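You operate a simulated robot arm through the tools that you are given. There is no shell and no other tool. Be economical: measure what you need, move in short steps, check, and stop when the job is done.

You are at the controls of a simulated robot arm. One attempt, no reset.

Task
Run tray B's four bottles through the divider, one to each lane.
Fine: the Tea bottle to lane 2; move no bottle by hand; leave tray A.

The check looks at the end state, three seconds after you hand in, the way a careful person would. Anything else that was tipped, shoved, dropped, spilled or broken makes it a failure.

Robot
A 7-joint arm with a fingered hand, fixed in place. Base frame: the origin is at the foot of the arm, x ahead of it, y to its left, z up. Readings come in mm, degrees, newtons and seconds.
With the tool pointing down near the work surface it reaches from about 320 to 820 mm from the base axis. Its first joint turns from -115.0 to 115.0 degrees. Payload 5 kg.
Tool frame: the origin (TCP) lies between the finger pads and is the grasp point; the fingertips stand 32 mm ahead of it; z points along the fingers, y is the line along which they close. Largest opening 160 mm; the body of the gripper starts 89 mm behind the TCP. The gripper is a hand of 4 fingers: y runs from the thumb to the fingers, the wrist lies at [0, 0, -267] in the tool frame, and closing takes about 1.5 s.
Orientation is that of the tool frame in the base frame, as [roll, pitch, yaw] about the fixed x, y, z axes, in that order (R = Rz(yaw) Ry(pitch) Rx(roll)). With the fingers straight down and closing along the base's y, the tool's x points along the base's -x, its y along +y and its z along -z.

Tools
- The arm moves only by the tool drive_tool. Its arguments are lists of equal length, an entry for each row: "dp": the shift along the tool's x, y, z in units of 500 mm (1.0 is 500 mm), a list of three; "rotation": the turn, a rotation vector about the tool's x, y, z in units of 60 degrees (1.0 is 60 degrees), a list of three. In form: {"dp": [[tx, ty, tz], ...], "rotation": [[wx, wy, wz], ...]}. A call has 1 to 8 rows; each row is the pose to reach, as a shift and turn from the pose commanded when the call began, along the tool's axes at that moment. "fingers" is the opening, from 0 (shut) to 1 (fully open), set as the call begins (left out, the last holds). A call with a number of a shift or a turn outside -1 to 1 is refused whole. Rows are played at 5 a second. More than 50 mm and 8.6 degrees between two rows, or a gripper value outside its range, and nothing of the call is played. Where a pose cannot be reached the arm comes as near as it can. A force on the tool above 40 N (or 10 N above the force at the start of the call, whichever is more), or a blocked arm, ends the call early, and 0.2 s more pass. The fingers move at their own pace (about 108 mm/s each) and stop on an object; they squeeze with about 21 N. The grip force told is the motor's: it shows also when the fingers shut on nothing. Time passes only in rows, and 0.2 s behind the last, so rows that repeat a pose let the fingers close. It gives the time, the measured TCP pose, the force on the tool (base axes), the opening and the grip force at its end, in the units of the frame above (readings bear some noise), with the torque about the TCP (base axes, N m) and any sound that the robot's microphone picked up, and new pictures: "pictures" is both (left out), scene, wrist or none.
- Cameras (640 x 400 px; columns grow to the right, rows downward): "scene" is fixed at [210.8, 661.6, 1621.7]; the picture's right is [-0.93, -0.38, 0.00], its down [-0.10, 0.25, -0.96] and it looks along [0.36, -0.89, -0.27] (base axes); focal length 358 px, centre (320, 200). "wrist" rides on the gripper at [80, -4, -114] in the tool frame; the picture's right is [0.05, 1.00, 0.00], its down [-0.82, 0.04, -0.58] and it looks along [-0.58, 0.03, 0.82] (tool axes); focal length 265 px, centre (320, 200). There is no depth. A picture from a camera that has moved, and an enlarged one, comes with that camera's place and axes in the base frame and with its lens. The place of the scene camera against the robot may be out by one fixed shift of up to 25 mm in any direction.
- move_column(by): slides the trunk up (or, below 0, down) by that many mm; the arm rides with it, the base frame stays. It gives what a move gives, with no picture.
- preshape(shape): the hand has 4 fingers and takes this shape, open, in about a second: jaw (thumb against the fingers, like two jaws); tri (thumb and two fingers); tip (a fingertip pinch); poke (one finger out to press); point (the index stretched); flat (the hand flat); cup (the hand cupped); fist (a fist). The gripper value then closes the fingers along that shape, each until it touches; the sizes above hold for jaw. It gives what a move gives, with no picture.
- close_up(camera, box): a new picture of the part [left, top, right, bottom] of that camera's present view, enlarged. It takes no simulated time.
- hand_in(): hands the job in; it is judged then, once.

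Go step by step. Nothing tells you positions but the pictures and the camera data: compare them with the known pose of the tool, close in by small moves and look again before you grip or let go. The budget is 120 turns and 200 pictures, counting those below and the enlarged ones. Unless the task says otherwise, let go and move clear before handing in, and close with one line.

The tools are called after "Emit:" as name(argument=value, ...) on one line, values as JSON. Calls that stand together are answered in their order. drive_tool: Moves the arm, as the interface text tells. Its arguments: {"type":"object","properties":{"dp":{"type":"array","items":{"type":"array","items":{"type":"number"}}},"rotation":{"type":"array","items":{"type":"array","items":{"type":"number"}}},"fingers":{"type":"number"},"pictures":{"type":"string","enum":["both","scene","wrist","none"]}},"required":["dp","rotation"]} The other tools are called the same way: move_column (by) slides the trunk up or down; preshape (shape) gives the hand a shape; close_up (camera, box) takes an enlarged picture of a part of a camera's view; hand_in () hands the job in.

At the start:

```text
time_s: 0.0
tool_pos: [369.4, -386.4, 1440.0]
ee_rot: [180.0, 0.0, 180.0]
ft_force: [0.1, -0.4, -0.1]
torque: [-0.01, -0.01, 0.02]
finger_gap: 159.7
grasp_force: 0.1
shape: jaw
trunk travel left (down, up): [-900.0, 90.0]
```

scene: 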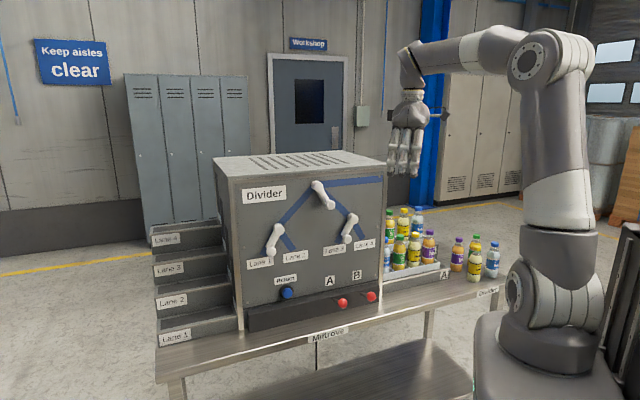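
wrist: 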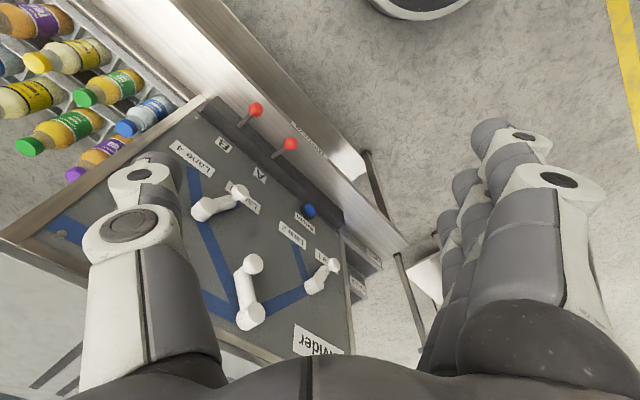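

I see a divider cabinet with three flippers, a blue button, two red levers A and B, bottles in trays on its right, and lanes on the left. I'll take enlarged views first to read the labels.

Emit:
close_up(camera="scene", box=[210, 145, 400, 340])

Emit:
close_up(camera="scene", box=[370, 195, 510, 300])

Emit:
close_up(camera="wrist", box=[0, 0, 380, 360])

```text
2.05 times, centred on (305, 242) of scene
camera zoom: at [210.8, 661.6, 1621.7], right [-0.93, -0.38, 0.0], down [-0.1, 0.25, -0.96], along [0.36, -0.89, -0.27], focal length 733 px, centre (351, 113)
```

zoom: 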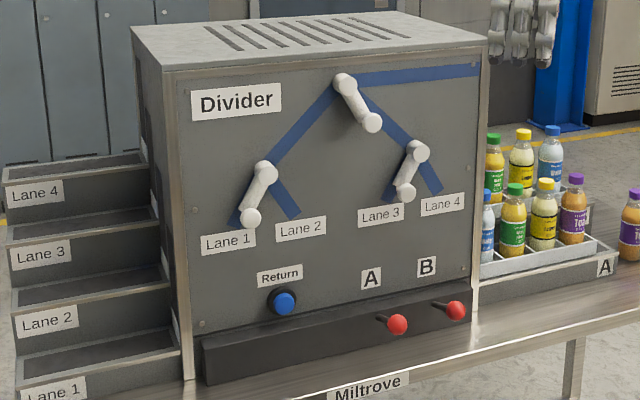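

```text
3.81 times, centred on (440, 248) of scene
camera zoom: at [210.8, 661.6, 1621.7], right [-0.93, -0.38, 0.0], down [-0.1, 0.25, -0.96], along [0.36, -0.89, -0.27], focal length 1362 px, centre (-137, 19)
```

zoom: 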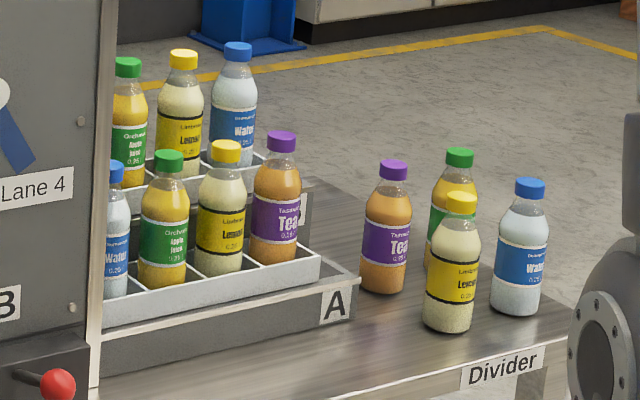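

```text
1.11 times, centred on (190, 180) of wrist
camera zoom: at [289.7, -390.1, 1554.9], right [-0.05, 1.0, 0.0], down [0.82, 0.04, 0.58], along [0.58, 0.03, -0.82], focal length 295 px, centre (464, 222)
```

zoom: 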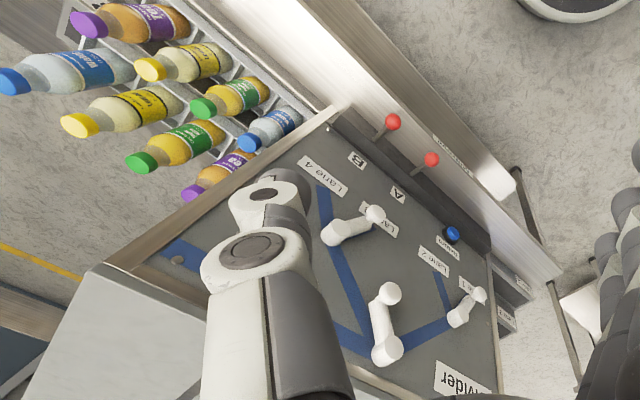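

The panel faces the robot at about 45°, with the diverter handles around (790,-377,1185), (673,-472,1335) and (583,-586,1186), and the levers near z 900. First I turn the hand square to the panel.

Emit:
drive_tool(dp=[[0, 0, 0], [0, 0, 0], [0, 0, 0], [0, 0, 0], [0, 0, 0], [0, 0, 0]], rotation=[[0, 0, 0.125], [0, 0, 0.25], [0, 0, 0.375], [0, 0, 0.5], [0, 0, 0.625], [0, 0, 0.75]], pictures="wrist")

```text
time_s: 1.4
tool_pos: [370.0, -384.6, 1439.9]
ee_rot: [180.0, 0.0, 134.9]
ft_force: [-0.5, -0.7, -0.5]
torque: [0.02, 0.0, -0.01]
finger_gap: 160.2
grasp_force: 0.1
shape: jaw
trunk travel left (down, up): [-900.0, 90.0]
camera wrist: at [310.6, -332.0, 1555.1], right [0.67, 0.74, 0.0], down [0.6, -0.55, 0.58], along [0.43, -0.39, -0.82], focal length 265 px, centre (320, 200)
```

wrist: 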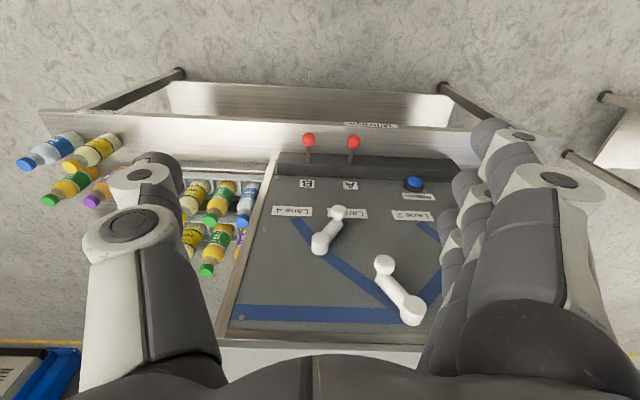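

The tool is square to the panel now. Next I pitch it 45° up and set the poke shape, to view the panel head-on.

Emit:
drive_tool(dp=[[0, 0, 0], [0, 0, 0], [0, 0, 0], [0, 0, 0], [0, 0, 0], [0, 0, 0]], rotation=[[0, -0.125, 0], [0, -0.25, 0], [0, -0.375, 0], [0, -0.5, 0], [0, -0.625, 0], [0, -0.75, 0]], pictures="none")

Emit:
preshape(shape="poke")

Emit:
move_column(by=-150)

Emit:
drive_tool(dp=[[0, 0, 0]], rotation=[[0, 0, 0]])

```text
time_s: 2.8
tool_pos: [375.2, -388.8, 1433.4]
ee_rot: [179.9, 45.2, 134.9]
ft_force: [0.3, -0.8, 0.5]
torque: [-0.01, 0.02, -0.07]
finger_gap: 160.1
grasp_force: 0.0
shape: jaw
out of reach, approached as far as the arm can: row 6
trunk travel left (down, up): [-900.0, 90.0]
```

```text
time_s: 3.7
tool_pos: [374.8, -389.0, 1433.8]
ee_rot: [-180.0, 44.9, 134.9]
ft_force: [0.4, 0.1, 0.5]
torque: [0.01, -0.02, 0.01]
finger_gap: 0.0
grasp_force: 0.1
shape: poke
trunk travel left (down, up): [-900.0, 90.0]
```

```text
time_s: 5.5
tool_pos: [373.7, -389.0, 1284.1]
ee_rot: [180.0, 45.0, 134.9]
ft_force: [0.1, 0.0, 0.1]
torque: [-0.01, -0.02, -0.02]
finger_gap: 0.1
grasp_force: 0.1
shape: poke
trunk travel left (down, up): [-750.0, 240.0]
```

```text
time_s: 5.8
tool_pos: [375.2, -388.9, 1284.0]
ee_rot: [-180.0, 45.0, 134.9]
ft_force: [-0.1, -0.4, 0.4]
torque: [0.01, 0.0, -0.02]
finger_gap: 0.0
grasp_force: 0.2
shape: poke
trunk travel left (down, up): [-750.0, 240.0]
camera wrist: at [274.5, -295.6, 1308.3], right [0.68, 0.73, -0.04], down [0.15, -0.09, 0.98], along [0.72, -0.68, -0.17], focal length 265 px, centre (320, 200)
```

scene: 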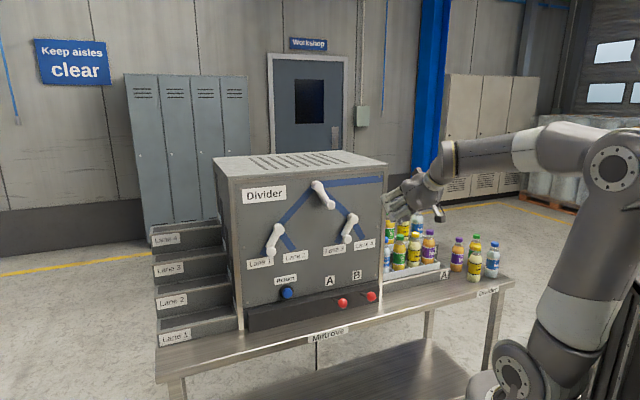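
wrist: 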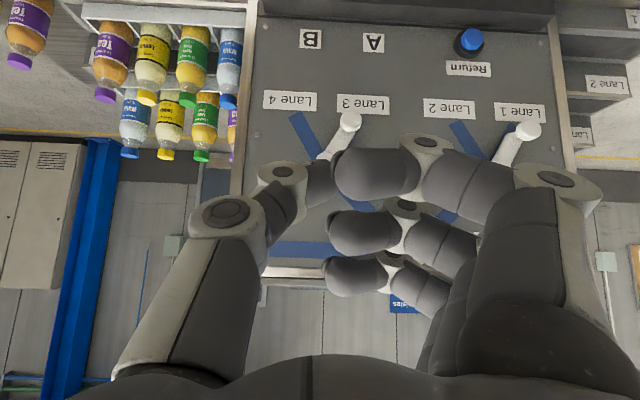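

The panel is seen upside down through the wrist camera. I check the shape of the hand and the tray B labels.

Emit:
close_up(camera="scene", box=[370, 150, 470, 250])

Emit:
close_up(camera="wrist", box=[80, 0, 400, 200])

```text
4.00 times, centred on (420, 200) of scene
camera zoom: at [210.8, 661.6, 1621.7], right [-0.93, -0.38, 0.0], down [-0.1, 0.25, -0.96], along [0.36, -0.89, -0.27], focal length 1430 px, centre (-80, 200)
```

zoom: 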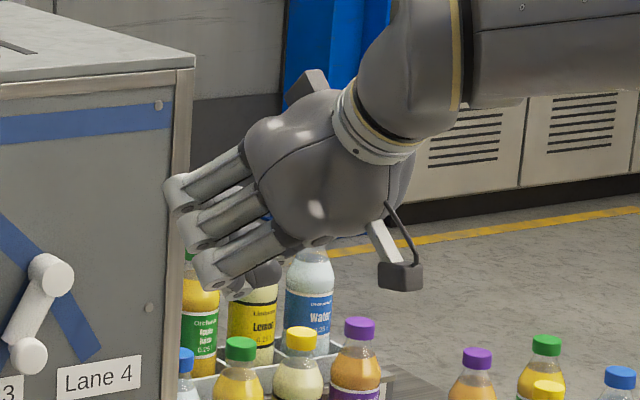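

```text
2.00 times, centred on (240, 100) of wrist
camera zoom: at [274.5, -295.6, 1308.3], right [0.68, 0.73, -0.04], down [0.15, -0.09, 0.98], along [0.72, -0.68, -0.17], focal length 531 px, centre (480, 400)
```

zoom: 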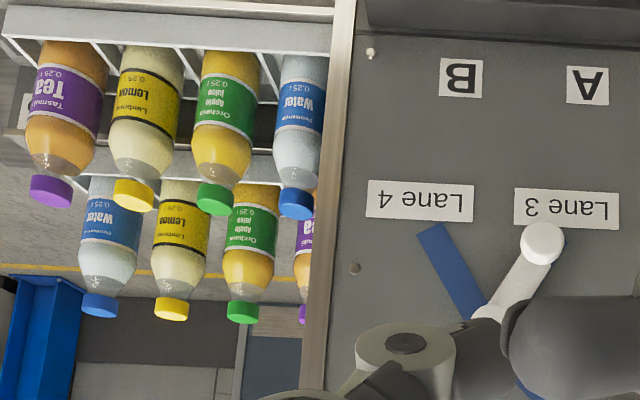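

In the poke shape I can't see a finger that is clearly stretched. I compare it with the point shape.

Emit:
preshape(shape="point")

Emit:
close_up(camera="scene", box=[370, 150, 470, 250])

Emit:
close_up(camera="wrist", box=[0, 0, 640, 400])

```text
time_s: 6.8
tool_pos: [374.4, -388.5, 1283.3]
ee_rot: [179.9, 45.1, 134.8]
ft_force: [0.2, -0.2, 0.3]
torque: [-0.01, 0.0, 0.04]
finger_gap: 151.9
grasp_force: 0.1
shape: point
trunk travel left (down, up): [-750.0, 240.0]
```

```text
4.00 times, centred on (420, 200) of scene
camera zoom: at [210.8, 661.6, 1621.7], right [-0.93, -0.38, 0.0], down [-0.1, 0.25, -0.96], along [0.36, -0.89, -0.27], focal length 1430 px, centre (-80, 200)
```

zoom: 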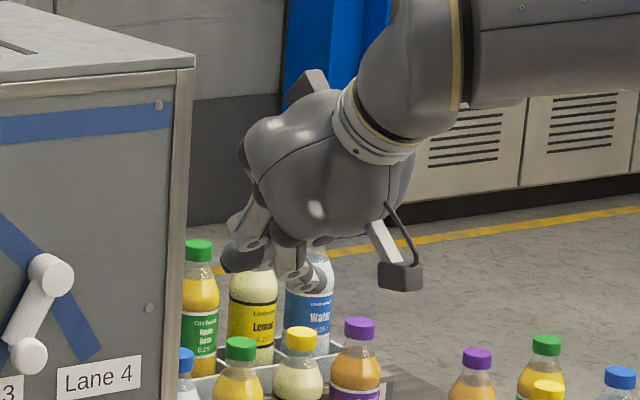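

```text
1.00 times, centred on (320, 200) of wrist (not enlarged: the box is as wide or as high as the picture)
camera zoom: at [274.5, -295.6, 1308.3], right [0.68, 0.73, -0.04], down [0.15, -0.09, 0.98], along [0.72, -0.68, -0.17], focal length 265 px, centre (320, 200)
```

zoom: 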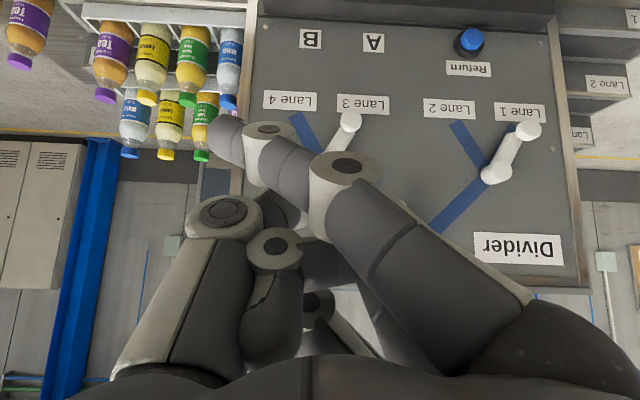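

The fingers may still be in motion, so I wait briefly with the opening at full and look again.

Emit:
drive_tool(dp=[[0, 0, 0], [0, 0, 0], [0, 0, 0], [0, 0, 0]], rotation=[[0, 0, 0], [0, 0, 0], [0, 0, 0], [0, 0, 0]], fingers=1, pictures="wrist")

Emit:
preshape(shape="poke")

Emit:
drive_tool(dp=[[0, 0, 0], [0, 0, 0], [0, 0, 0], [0, 0, 0]], rotation=[[0, 0, 0], [0, 0, 0], [0, 0, 0], [0, 0, 0]], fingers=1, pictures="wrist")

```text
time_s: 7.8
tool_pos: [373.7, -389.1, 1283.5]
ee_rot: [-180.0, 45.0, 134.8]
ft_force: [0.4, 0.6, -1.0]
torque: [-0.02, 0.01, 0.01]
finger_gap: 152.4
grasp_force: 0.1
shape: point
trunk travel left (down, up): [-750.0, 240.0]
camera wrist: at [274.5, -295.6, 1308.3], right [0.68, 0.73, -0.04], down [0.15, -0.09, 0.98], along [0.72, -0.68, -0.17], focal length 265 px, centre (320, 200)
```

wrist: 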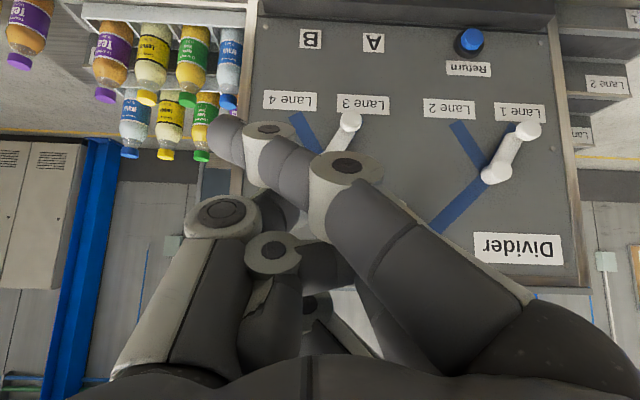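

```text
time_s: 8.7
tool_pos: [374.2, -389.4, 1283.9]
ee_rot: [179.9, 44.9, 134.9]
ft_force: [-0.2, 0.1, 1.3]
torque: [0.0, 0.0, 0.0]
finger_gap: 0.1
grasp_force: 0.0
shape: poke
trunk travel left (down, up): [-750.0, 240.0]
```

```text
time_s: 9.7
tool_pos: [375.1, -389.3, 1283.3]
ee_rot: [180.0, 45.0, 134.9]
ft_force: [0.4, -0.4, -0.7]
torque: [0.0, 0.02, 0.0]
finger_gap: 0.0
grasp_force: 0.1
shape: poke
trunk travel left (down, up): [-750.0, 240.0]
camera wrist: at [274.5, -295.6, 1308.3], right [0.68, 0.73, -0.04], down [0.15, -0.09, 0.98], along [0.72, -0.68, -0.17], focal length 265 px, centre (320, 200)
```

wrist: 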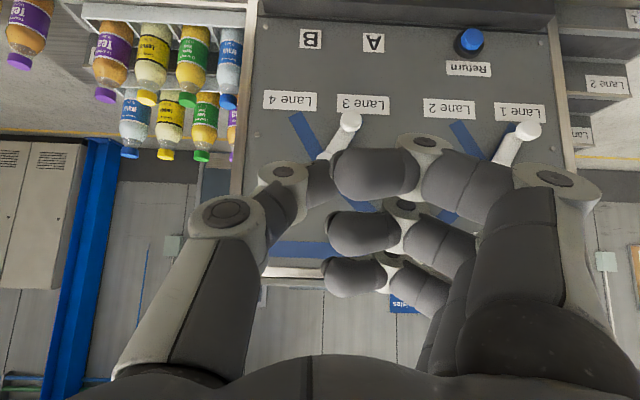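

The fingers in poke shape meet as a closed beak at the TCP. By triangulation the top knob is near u=-105, z=1262, so I bring the hand horizontal in front of the panel, right of the top handle.

Emit:
drive_tool(dp=[[-0.013, 0.02, 0.038], [-0.027, 0.04, 0.077], [-0.04, 0.06, 0.115], [-0.053, 0.08, 0.153], [-0.067, 0.1, 0.192], [-0.08, 0.12, 0.23]], rotation=[[0, -0.125, 0], [0, -0.25, 0], [0, -0.375, 0], [0, -0.5, 0], [0, -0.625, 0], [0, -0.75, 0]])

```text
time_s: 11.1
tool_pos: [496.2, -424.6, 1229.2]
ee_rot: [124.5, 89.9, 79.6]
ft_force: [-0.5, -1.0, 0.7]
torque: [0.0, 0.01, 0.03]
finger_gap: 0.0
grasp_force: 0.0
shape: poke
trunk travel left (down, up): [-750.0, 240.0]
camera wrist: at [413.5, -348.2, 1149.7], right [0.71, 0.71, -0.05], down [-0.38, 0.44, 0.82], along [0.6, -0.56, 0.58], focal length 265 px, centre (320, 200)
```

scene: 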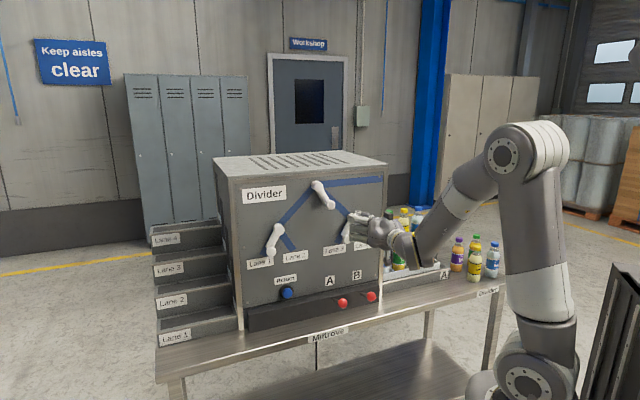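
wrist: 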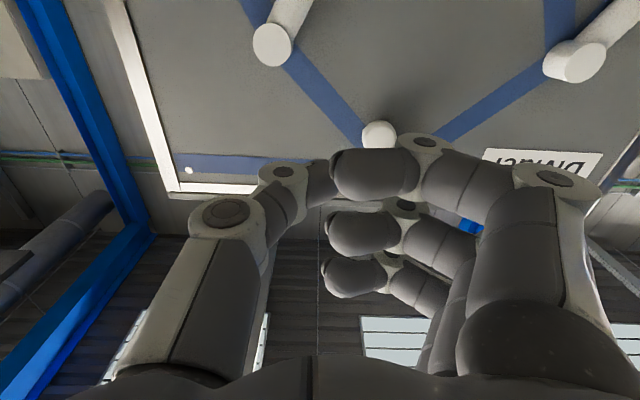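

The hand is horizontal and in front of the panel. A close-up shows how the beak sits relative to the knob.

Emit:
close_up(camera="scene", box=[290, 160, 430, 270])

```text
3.64 times, centred on (360, 215) of scene
camera zoom: at [210.8, 661.6, 1621.7], right [-0.93, -0.38, 0.0], down [-0.1, 0.25, -0.96], along [0.36, -0.89, -0.27], focal length 1300 px, centre (174, 146)
```

zoom: 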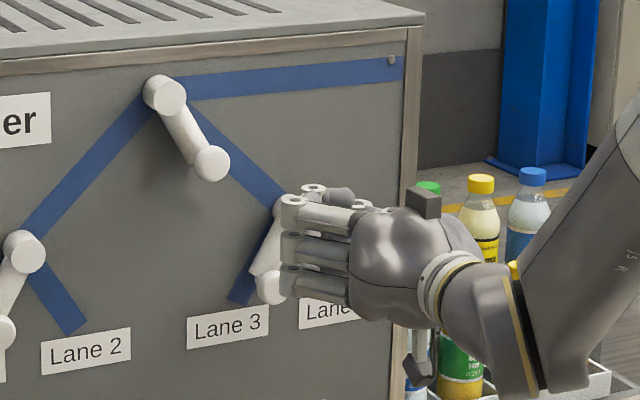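

The curled hand is wide, so I'll switch to jaw, partly open, and cage the knob between thumb and fingers. I line up in front of the top knob first.

Emit:
preshape(shape="jaw")

Emit:
drive_tool(dp=[[-0.03, 0.055, 0.0], [-0.058, 0.108, 0.05], [-0.058, 0.108, 0.1], [-0.058, 0.108, 0.13]], rotation=[[0, 0, 0], [0, 0, 0], [0, 0, 0], [0, 0, 0]], fingers=0.5)

Emit:
close_up(camera="scene", box=[290, 160, 430, 270])

```text
time_s: 11.9
tool_pos: [495.2, -425.8, 1230.7]
ee_rot: [-58.7, 89.9, -103.7]
ft_force: [-0.7, 0.3, 0.0]
torque: [-0.01, -0.03, 0.03]
finger_gap: 160.0
grasp_force: 0.2
shape: jaw
trunk travel left (down, up): [-750.0, 240.0]
```

```text
time_s: 12.9
tool_pos: [578.9, -432.7, 1258.7]
ee_rot: [119.0, 89.9, 74.1]
ft_force: [-0.6, -0.7, -0.4]
torque: [0.01, -0.01, 0.01]
finger_gap: 80.6
grasp_force: 0.0
shape: jaw
trunk travel left (down, up): [-750.0, 240.0]
camera wrist: at [496.3, -354.8, 1179.6], right [0.71, 0.71, -0.05], down [-0.38, 0.44, 0.82], along [0.6, -0.56, 0.58], focal length 265 px, centre (320, 200)
```

scene: 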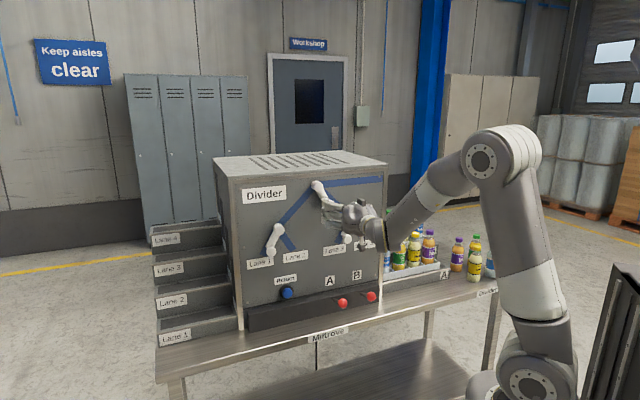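
wrist: 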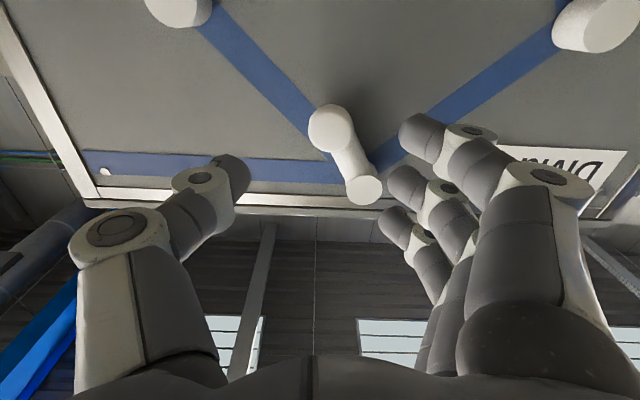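

```text
3.64 times, centred on (360, 215) of scene
camera zoom: at [210.8, 661.6, 1621.7], right [-0.93, -0.38, 0.0], down [-0.1, 0.25, -0.96], along [0.36, -0.89, -0.27], focal length 1300 px, centre (174, 146)
```

zoom: 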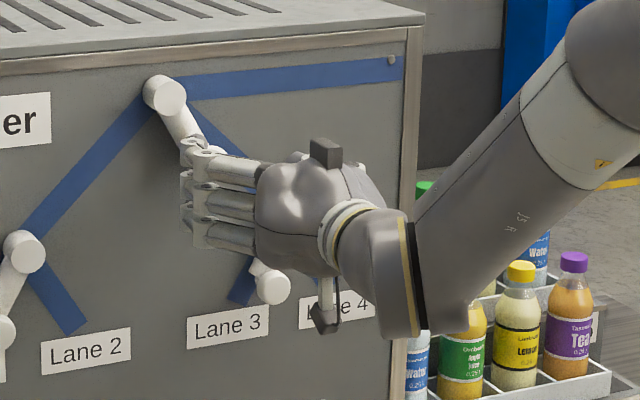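

The top knob is centred at about u=-112, z=1252, just ahead of the open jaw. I widen the jaw slightly and go forward around it.

Emit:
drive_tool(dp=[[0.026, 0.014, 0.0], [0.026, 0.014, 0.05], [0.026, 0.014, 0.1], [0.026, 0.014, 0.14]], rotation=[[0, 0, 0], [0, 0, 0], [0, 0, 0], [0, 0, 0]], fingers=0.6, pictures="wrist")

```text
time_s: 13.9
tool_pos: [633.6, -478.0, 1245.9]
ee_rot: [-7.1, 89.9, -52.2]
ft_force: [-0.1, 0.0, 0.3]
torque: [0.0, 0.0, 0.04]
finger_gap: 95.1
grasp_force: 0.0
shape: jaw
trunk travel left (down, up): [-750.0, 240.0]
camera wrist: at [550.0, -400.8, 1167.1], right [0.71, 0.71, -0.05], down [-0.38, 0.44, 0.82], along [0.6, -0.56, 0.58], focal length 265 px, centre (320, 200)
```

wrist: 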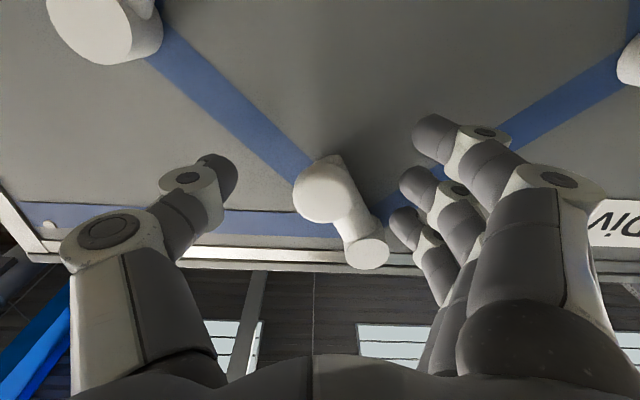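

The knob sits between thumb and fingers. I sweep left to flip the top handle.

Emit:
drive_tool(dp=[[0, 0.05, 0], [0, 0.1, 0], [0, 0.14, 0], [0, 0.18, 0], [0, 0.21, 0], [0, 0.235, 0]], rotation=[[0, 0, 0], [0, 0, 0], [0, 0, 0], [0, 0, 0], [0, 0, 0], [0, 0, 0]])

```text
time_s: 15.3
tool_pos: [714.9, -395.7, 1246.2]
ee_rot: [61.7, 89.9, 16.5]
ft_force: [-4.3, -2.8, 0.2]
torque: [-0.03, -0.02, -0.1]
finger_gap: 96.0
grasp_force: 0.1
shape: jaw
trunk travel left (down, up): [-750.0, 240.0]
camera wrist: at [631.9, -319.0, 1167.3], right [0.71, 0.7, -0.05], down [-0.38, 0.44, 0.82], along [0.6, -0.56, 0.58], focal length 265 px, centre (320, 200)
```

scene: 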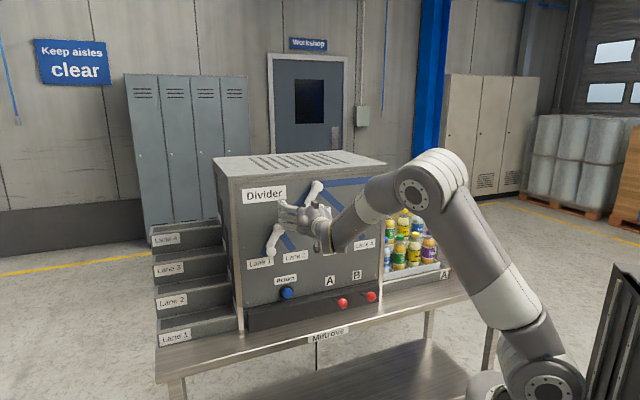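
wrist: 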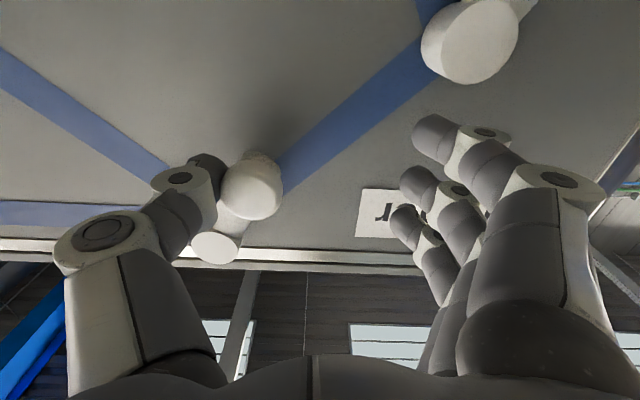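

The handle now leans left, at roughly 25°. I nudge it a bit further to be sure it sits at its stop.

Emit:
drive_tool(dp=[[0, 0.01, 0], [0, 0.02, 0], [0, 0.03, 0]], rotation=[[0, 0, 0], [0, 0, 0], [0, 0, 0]], pictures="wrist")

```text
time_s: 16.1
tool_pos: [724.0, -388.0, 1247.1]
ee_rot: [103.3, 89.8, 57.8]
ft_force: [-10.5, -12.3, -0.8]
torque: [0.1, -0.06, -0.14]
finger_gap: 98.2
grasp_force: 0.1
shape: jaw
trunk travel left (down, up): [-750.0, 240.0]
camera wrist: at [640.8, -309.7, 1167.7], right [0.71, 0.7, -0.05], down [-0.38, 0.44, 0.82], along [0.59, -0.56, 0.58], focal length 265 px, centre (320, 200)
```

wrist: 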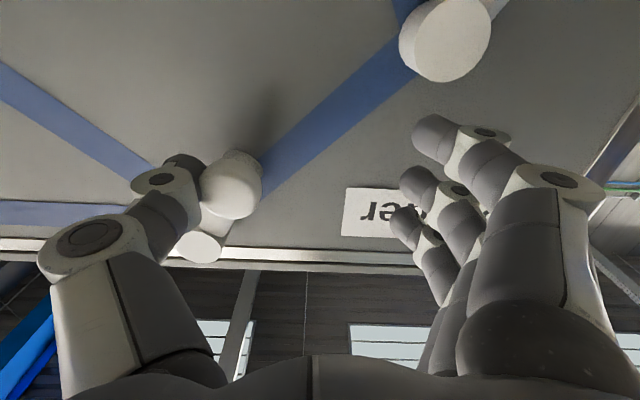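

The force rose to 16 N, so the top handle is against its left stop. I back off and move in front of the left-lower handle.

Emit:
drive_tool(dp=[[0, -0.03, 0], [0, -0.03, -0.08], [0, -0.03, -0.17], [0.09, 0.02, -0.17], [0.16, 0.08, -0.17], [0.24, 0.13, -0.17], [0.296, 0.155, -0.17]], rotation=[[0, 0, 0], [0, 0, 0], [0, 0, 0], [0, 0, 0], [0, 0, 0], [0, 0, 0], [0, 0, 0]])

```text
refused: row 4 steps farther than a row can; nothing moved
```

Emit:
drive_tool(dp=[[0, -0.03, 0], [0, -0.03, -0.08], [0, -0.03, -0.17], [0.07, 0.01, -0.17], [0.14, 0.05, -0.17], [0.21, 0.09, -0.17], [0.28, 0.13, -0.17], [0.296, 0.155, -0.17]], rotation=[[0, 0, 0], [0, 0, 0], [0, 0, 0], [0, 0, 0], [0, 0, 0], [0, 0, 0], [0, 0, 0], [0, 0, 0]])

```text
time_s: 17.9
tool_pos: [723.0, -267.0, 1098.4]
ee_rot: [51.8, 89.9, 6.6]
ft_force: [0.3, 0.7, -0.6]
torque: [-0.01, 0.0, -0.01]
finger_gap: 95.7
grasp_force: 0.1
shape: jaw
trunk travel left (down, up): [-750.0, 240.0]
camera wrist: at [638.5, -190.3, 1019.0], right [0.71, 0.71, -0.05], down [-0.38, 0.44, 0.82], along [0.6, -0.56, 0.58], focal length 265 px, centre (320, 200)
```

scene: 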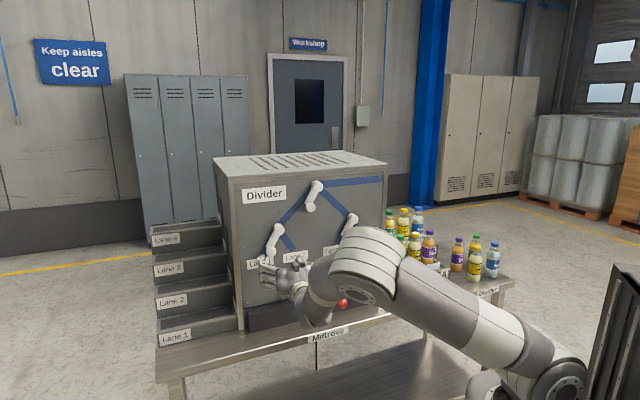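
wrist: 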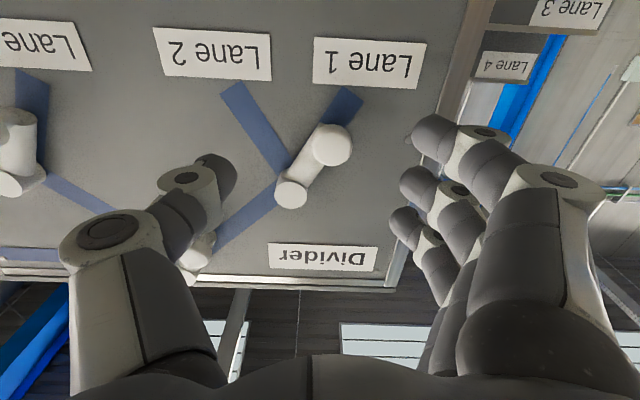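

The left knob is at about u=-332, z=1111, inside the jaw's span. I go forward and then sweep right to point it to lane 2.

Emit:
drive_tool(dp=[[0, 0, 0.06], [0, 0, 0.12], [0, 0, 0.17], [0, -0.05, 0.17], [0, -0.1, 0.17], [0, -0.14, 0.17], [0, -0.17, 0.17], [0, -0.19, 0.17]], rotation=[[0, 0, 0], [0, 0, 0], [0, 0, 0], [0, 0, 0], [0, 0, 0], [0, 0, 0], [0, 0, 0], [0, 0, 0]])

```text
time_s: 19.8
tool_pos: [713.6, -396.6, 1098.5]
ee_rot: [-160.4, 90.0, 154.5]
ft_force: [0.5, -0.4, -0.7]
torque: [0.01, 0.01, -0.01]
finger_gap: 96.1
grasp_force: 0.0
shape: jaw
trunk travel left (down, up): [-750.0, 240.0]
camera wrist: at [631.1, -318.9, 1019.6], right [0.71, 0.71, -0.05], down [-0.38, 0.44, 0.82], along [0.6, -0.56, 0.58], focal length 265 px, centre (320, 200)
```

scene: 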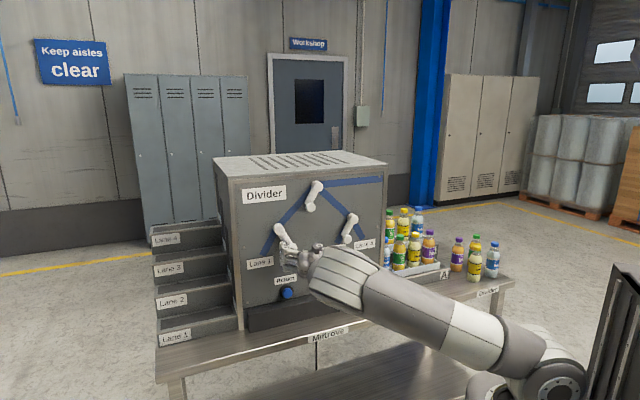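
wrist: 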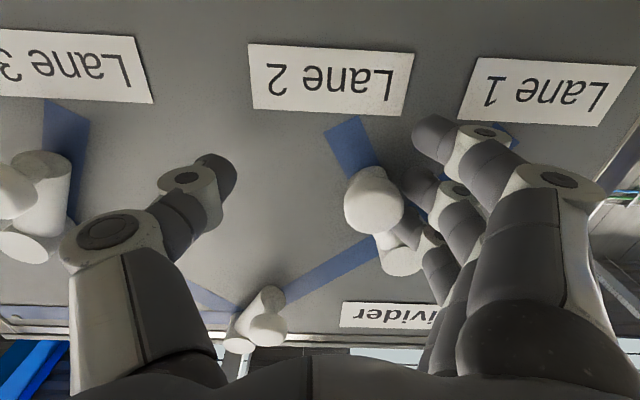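

The left handle has swung toward lane 2. I nudge it a little more to check that it is at its stop.

Emit:
drive_tool(dp=[[0, -0.015, 0], [0, -0.03, 0]], rotation=[[0, 0, 0], [0, 0, 0]], pictures="none")

```text
time_s: 20.4
tool_pos: [706.3, -403.3, 1098.5]
ee_rot: [-74.0, 90.0, -118.8]
ft_force: [4.4, 4.6, 0.3]
torque: [-0.05, 0.03, 0.09]
finger_gap: 98.3
grasp_force: 0.0
shape: jaw
trunk travel left (down, up): [-750.0, 240.0]
```

Force is rising at the stop, so the route is now top-left then lane 2. I back off and move over toward lever B, tilting the hand 45° down.

Emit:
drive_tool(dp=[[0, 0.03, 0], [0, 0.03, -0.09], [0, 0.0, -0.18], [0, -0.07, -0.25], [0, -0.14, -0.3], [0, -0.22, -0.34], [0, -0.3, -0.36], [0, -0.38, -0.38]], rotation=[[0, 0, 0], [0, 0, 0], [0, 0.125, 0], [0, 0.25, 0], [0, 0.375, 0], [0, 0.5, 0], [0, 0.625, 0], [0, 0.75, 0]], pictures="none")

Emit:
drive_tool(dp=[[0, -0.06, 0], [0.03, -0.1, 0.0]], rotation=[[0, 0, 0], [0, 0, 0]])

```text
time_s: 22.4
tool_pos: [473.9, -368.4, 1097.5]
ee_rot: [177.2, 46.9, 136.2]
ft_force: [-0.4, -1.0, 1.3]
torque: [0.03, -0.04, 0.06]
finger_gap: 95.9
grasp_force: 0.1
shape: jaw
out of reach, approached as far as the arm can: row 8
trunk travel left (down, up): [-750.0, 240.0]
stopped in row 8: the arm was blocked; the commanded pose is now the measured one
```

```text
time_s: 22.9
tool_pos: [433.9, -397.9, 1083.2]
ee_rot: [177.4, 46.9, 136.3]
ft_force: [-0.6, -0.3, 0.3]
torque: [-0.01, 0.02, 0.03]
finger_gap: 95.6
grasp_force: 0.0
shape: jaw
trunk travel left (down, up): [-750.0, 240.0]
camera wrist: at [327.9, -311.0, 1104.1], right [0.64, 0.77, -0.01], down [0.11, -0.08, 0.99], along [0.76, -0.63, -0.14], focal length 265 px, centre (320, 200)
```

scene: 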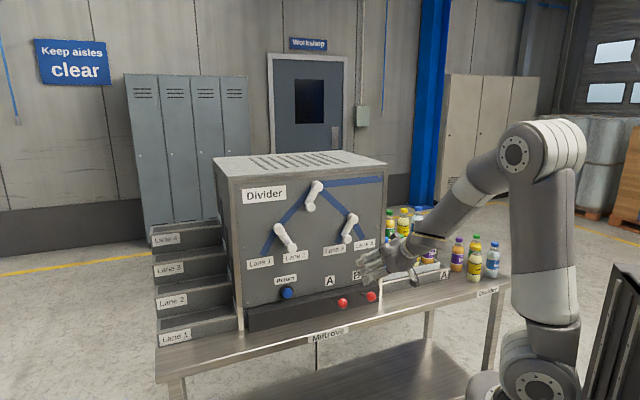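
wrist: 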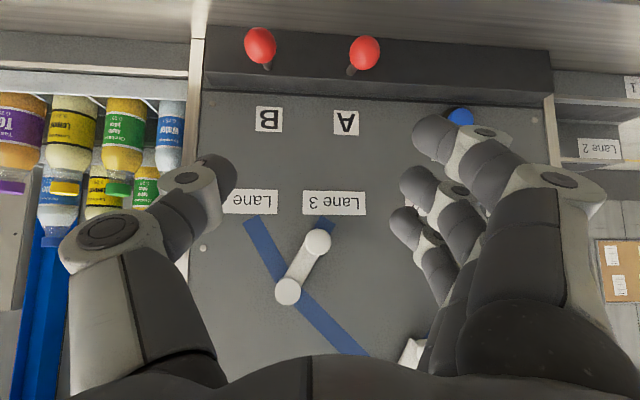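

The flippers show the path left then lane 2. Now I look closely at the levers to see how they move.

Emit:
close_up(camera="wrist", box=[200, 0, 440, 150])

Emit:
close_up(camera="scene", box=[260, 260, 400, 340])

```text
2.67 times, centred on (320, 75) of wrist
camera zoom: at [327.9, -311.0, 1104.1], right [0.64, 0.77, -0.01], down [0.11, -0.08, 0.99], along [0.76, -0.63, -0.14], focal length 708 px, centre (320, 533)
```

zoom: 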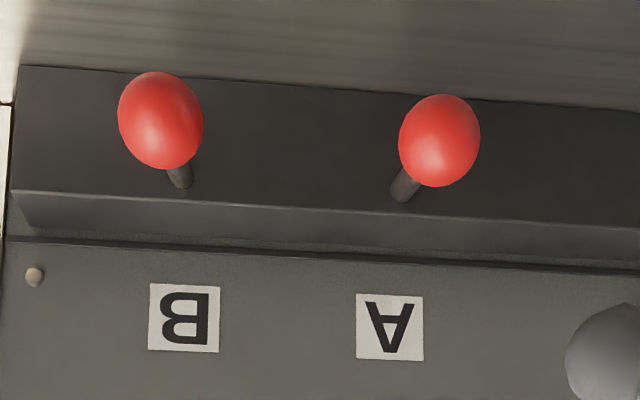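

```text
4.57 times, centred on (330, 300) of scene
camera zoom: at [210.8, 661.6, 1621.7], right [-0.93, -0.38, 0.0], down [-0.1, 0.25, -0.96], along [0.36, -0.89, -0.27], focal length 1634 px, centre (274, -257)
```

zoom: 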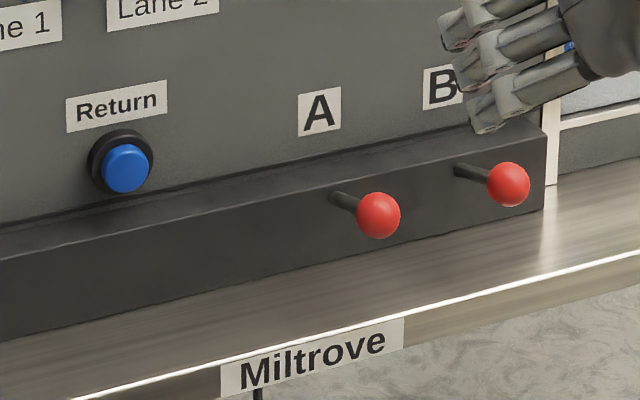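

The levers' sticks come out of the box's front, so I expect a press down. I switch to poke and bring the hand upright above ball B, near (489,-534,897).

Emit:
preshape(shape="poke")

Emit:
drive_tool(dp=[[-0.008, -0.018, 0.043], [-0.016, -0.036, 0.087], [-0.024, -0.054, 0.13], [-0.032, -0.072, 0.173], [-0.04, -0.09, 0.217], [-0.048, -0.108, 0.26], [-0.056, -0.126, 0.303]], rotation=[[0, 0.112, 0], [0, 0.223, 0], [0, 0.335, 0], [0, 0.447, 0], [0, 0.559, 0], [0, 0.67, 0], [0, 0.782, 0]])

```text
time_s: 23.9
tool_pos: [435.0, -398.9, 1084.5]
ee_rot: [177.4, 46.9, 136.3]
ft_force: [-0.3, -0.2, -1.3]
torque: [0.0, -0.01, 0.0]
finger_gap: 0.0
grasp_force: 0.0
shape: poke
trunk travel left (down, up): [-750.0, 240.0]
```

```text
time_s: 25.4
tool_pos: [492.0, -530.9, 997.3]
ee_rot: [178.3, -0.2, 138.2]
ft_force: [0.2, -0.1, -0.7]
torque: [0.0, 0.02, -0.01]
finger_gap: 0.0
grasp_force: 0.1
shape: poke
out of reach, approached as far as the arm can: row 1
trunk travel left (down, up): [-750.0, 240.0]
camera wrist: at [427.8, -483.7, 1112.9], right [0.63, 0.78, 0.03], down [0.63, -0.53, 0.58], along [0.46, -0.34, -0.82], focal length 265 px, centre (320, 200)
```

scene: 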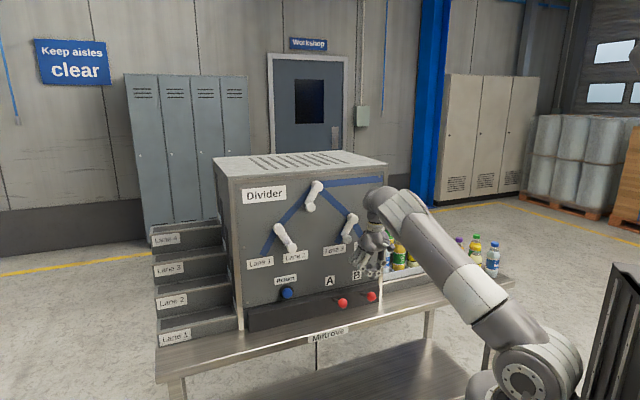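
wrist: 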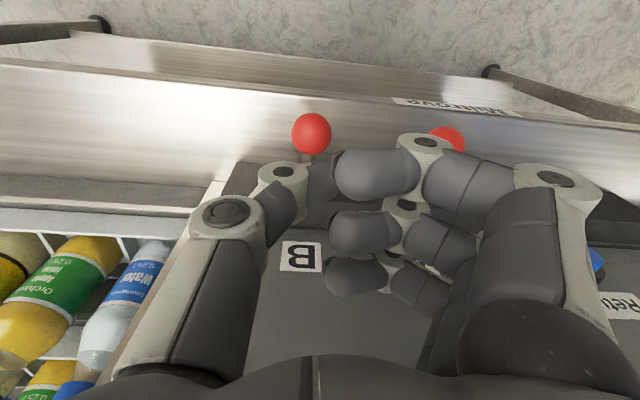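

The TCP is directly over ball B. I descend in short steps until I feel it.

Emit:
drive_tool(dp=[[0, 0, 0.05], [0, 0, 0.09], [0, 0, 0.11], [0, 0, 0.13]], rotation=[[0, 0, 0], [0, 0, 0], [0, 0, 0], [0, 0, 0]])

Emit:
close_up(camera="scene", box=[310, 200, 430, 320])

```text
time_s: 26.4
tool_pos: [494.4, -527.4, 934.7]
ee_rot: [178.2, 0.0, 138.3]
ft_force: [0.7, 1.0, 0.6]
torque: [0.03, 0.01, -0.03]
finger_gap: 0.1
grasp_force: 0.0
shape: poke
trunk travel left (down, up): [-750.0, 240.0]
camera wrist: at [428.3, -481.1, 1048.9], right [0.63, 0.78, 0.03], down [0.62, -0.52, 0.58], along [0.47, -0.34, -0.81], focal length 265 px, centre (320, 200)
```

scene: 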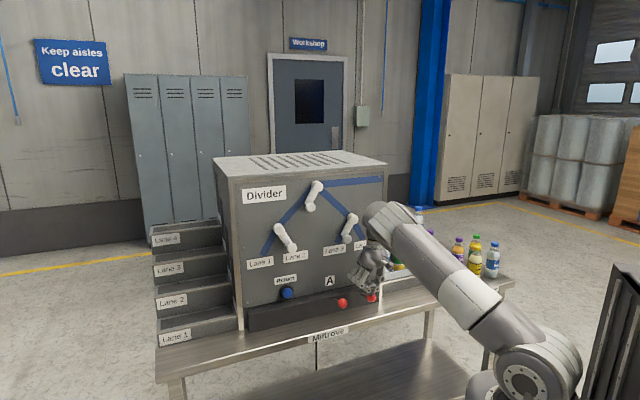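
wrist: 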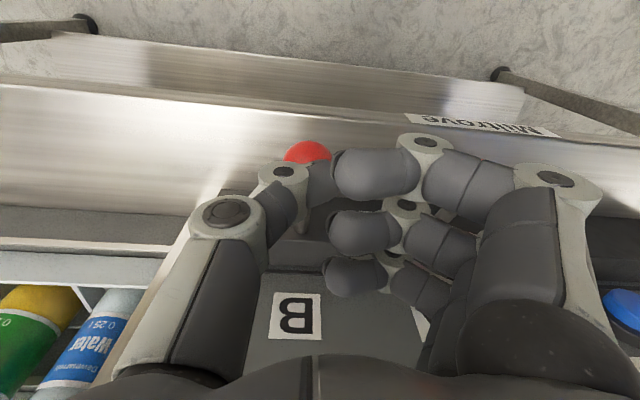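

```text
3.33 times, centred on (370, 260) of scene
camera zoom: at [210.8, 661.6, 1621.7], right [-0.93, -0.38, 0.0], down [-0.1, 0.25, -0.96], along [0.36, -0.89, -0.27], focal length 1192 px, centre (153, 0)
```

zoom: 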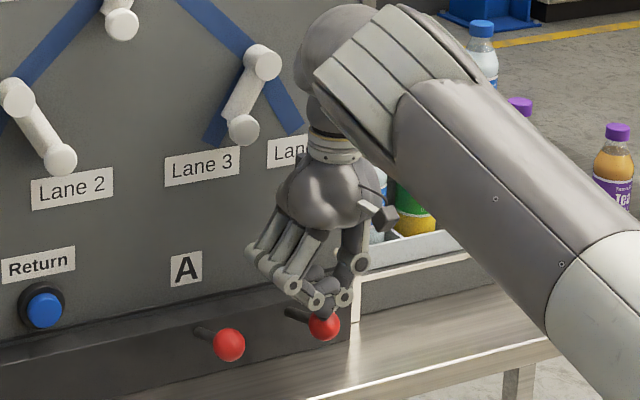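

In poke the index finger is the one at the TCP and the other fingers hang over the box top. I raise and tilt the hand 40° so only the index leads onto ball B.

Emit:
drive_tool(dp=[[0.01, -0.005, -0.06], [0.034, -0.018, -0.06], [0.034, -0.018, -0.06], [0.034, -0.018, -0.06], [0.034, -0.018, -0.06], [0.034, -0.018, -0.06]], rotation=[[0, 0, 0], [0, -0.133, 0], [0, -0.266, 0], [0, -0.4, 0], [0, -0.533, 0], [0, -0.667, 0]])

Emit:
close_up(camera="scene", box=[310, 200, 430, 320])

```text
time_s: 27.9
tool_pos: [474.0, -524.7, 965.8]
ee_rot: [177.6, 39.9, 136.7]
ft_force: [-0.7, 0.7, -0.1]
torque: [0.04, 0.01, 0.01]
finger_gap: 0.0
grasp_force: 0.0
shape: poke
trunk travel left (down, up): [-750.0, 240.0]
camera wrist: at [369.3, -438.9, 1000.8], right [0.64, 0.77, 0.0], down [0.2, -0.16, 0.97], along [0.75, -0.62, -0.25], focal length 265 px, centre (320, 200)
```

scene: 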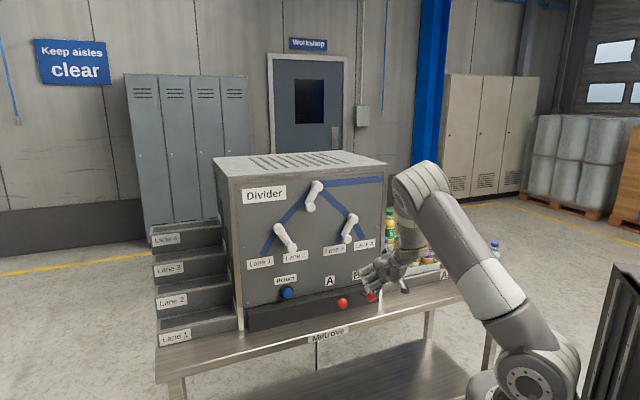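
wrist: 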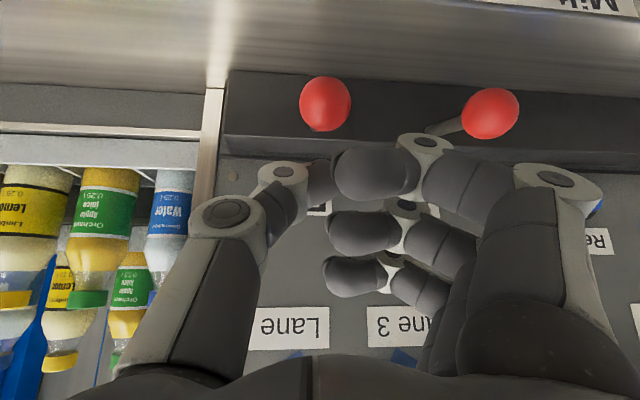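

```text
3.33 times, centred on (370, 260) of scene
camera zoom: at [210.8, 661.6, 1621.7], right [-0.93, -0.38, 0.0], down [-0.1, 0.25, -0.96], along [0.36, -0.89, -0.27], focal length 1192 px, centre (153, 0)
```

zoom: 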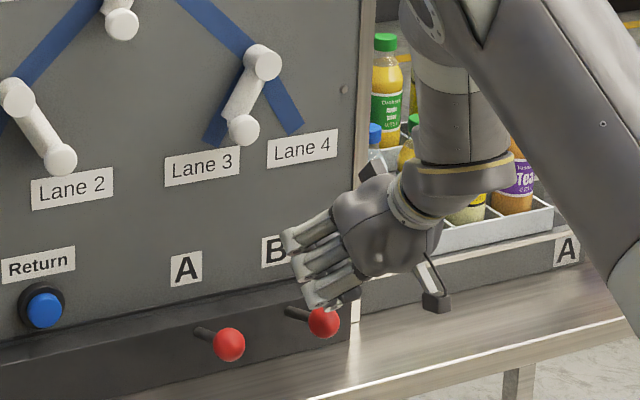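

The index tip is over ball B. I press straight down in small steps.

Emit:
drive_tool(dp=[[0.0257, 0, 0.0306], [0.0386, 0, 0.046], [0.0514, 0, 0.0613], [0.0643, 0, 0.0766]], rotation=[[0, 0, 0], [0, 0, 0], [0, 0, 0], [0, 0, 0]])

Emit:
close_up(camera="scene", box=[310, 200, 430, 320])

```text
time_s: 28.9
tool_pos: [475.6, -522.7, 914.1]
ee_rot: [177.7, 40.0, 136.8]
ft_force: [1.2, 1.2, 1.1]
torque: [-0.02, -0.04, 0.02]
finger_gap: 0.0
grasp_force: 0.1
shape: poke
trunk travel left (down, up): [-750.0, 240.0]
camera wrist: at [371.3, -437.9, 950.9], right [0.63, 0.77, 0.0], down [0.2, -0.16, 0.97], along [0.75, -0.61, -0.25], focal length 265 px, centre (320, 200)
```

scene: 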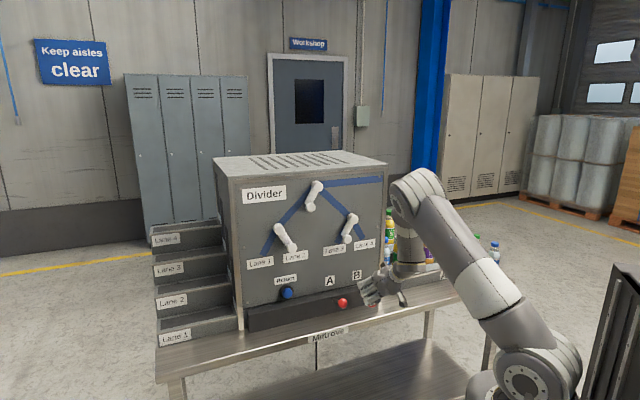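
wrist: 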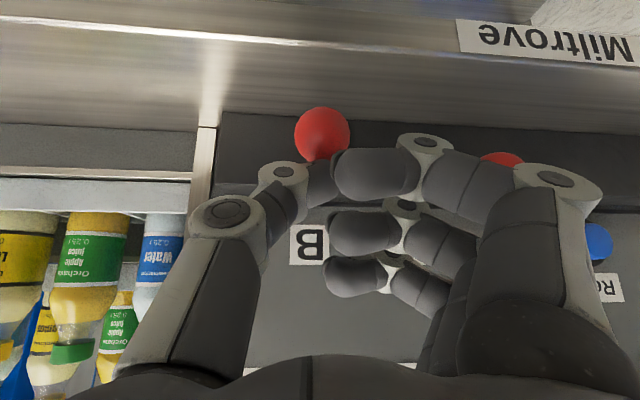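

```text
3.33 times, centred on (370, 260) of scene
camera zoom: at [210.8, 661.6, 1621.7], right [-0.93, -0.38, 0.0], down [-0.1, 0.25, -0.96], along [0.36, -0.89, -0.27], focal length 1192 px, centre (153, 0)
```

zoom: 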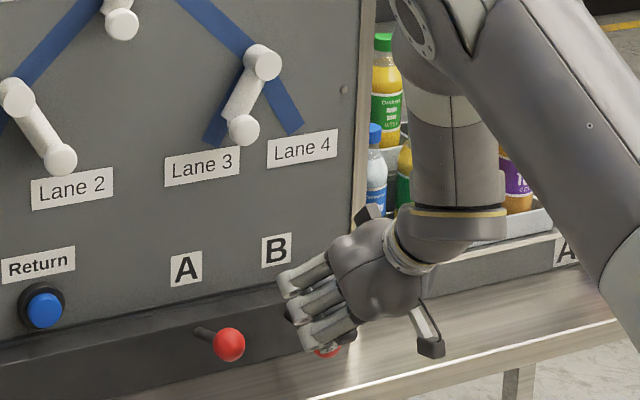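

The ball is already about 27 mm lower, with a light force. I keep pressing and listen for a click.

Emit:
drive_tool(dp=[[0.0129, 0, 0.0153], [0.0257, 0, 0.0306]], rotation=[[0, 0, 0], [0, 0, 0]])

```text
time_s: 29.4
tool_pos: [475.1, -521.6, 895.6]
ee_rot: [177.8, 40.0, 136.8]
ft_force: [0.4, 0.6, 1.9]
torque: [0.0, -0.03, 0.02]
finger_gap: 0.0
grasp_force: 0.0
shape: poke
trunk travel left (down, up): [-750.0, 240.0]
camera wrist: at [371.5, -437.5, 931.0], right [0.63, 0.77, 0.0], down [0.2, -0.16, 0.97], along [0.75, -0.61, -0.25], focal length 265 px, centre (320, 200)
```

scene: 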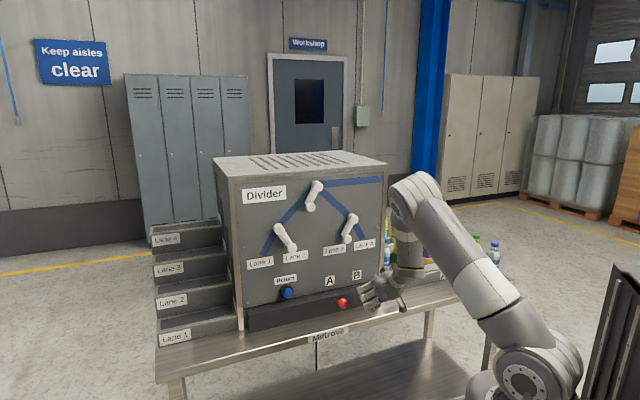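
wrist: 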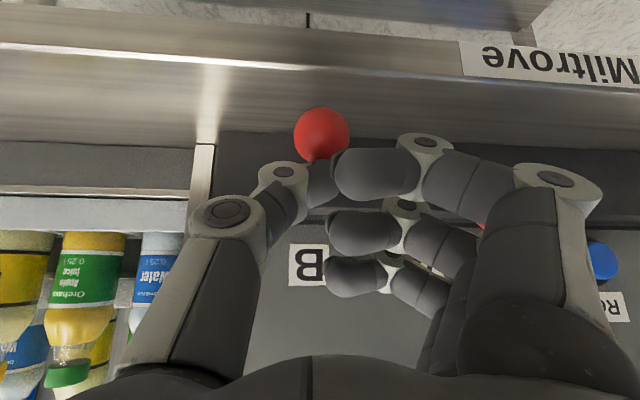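

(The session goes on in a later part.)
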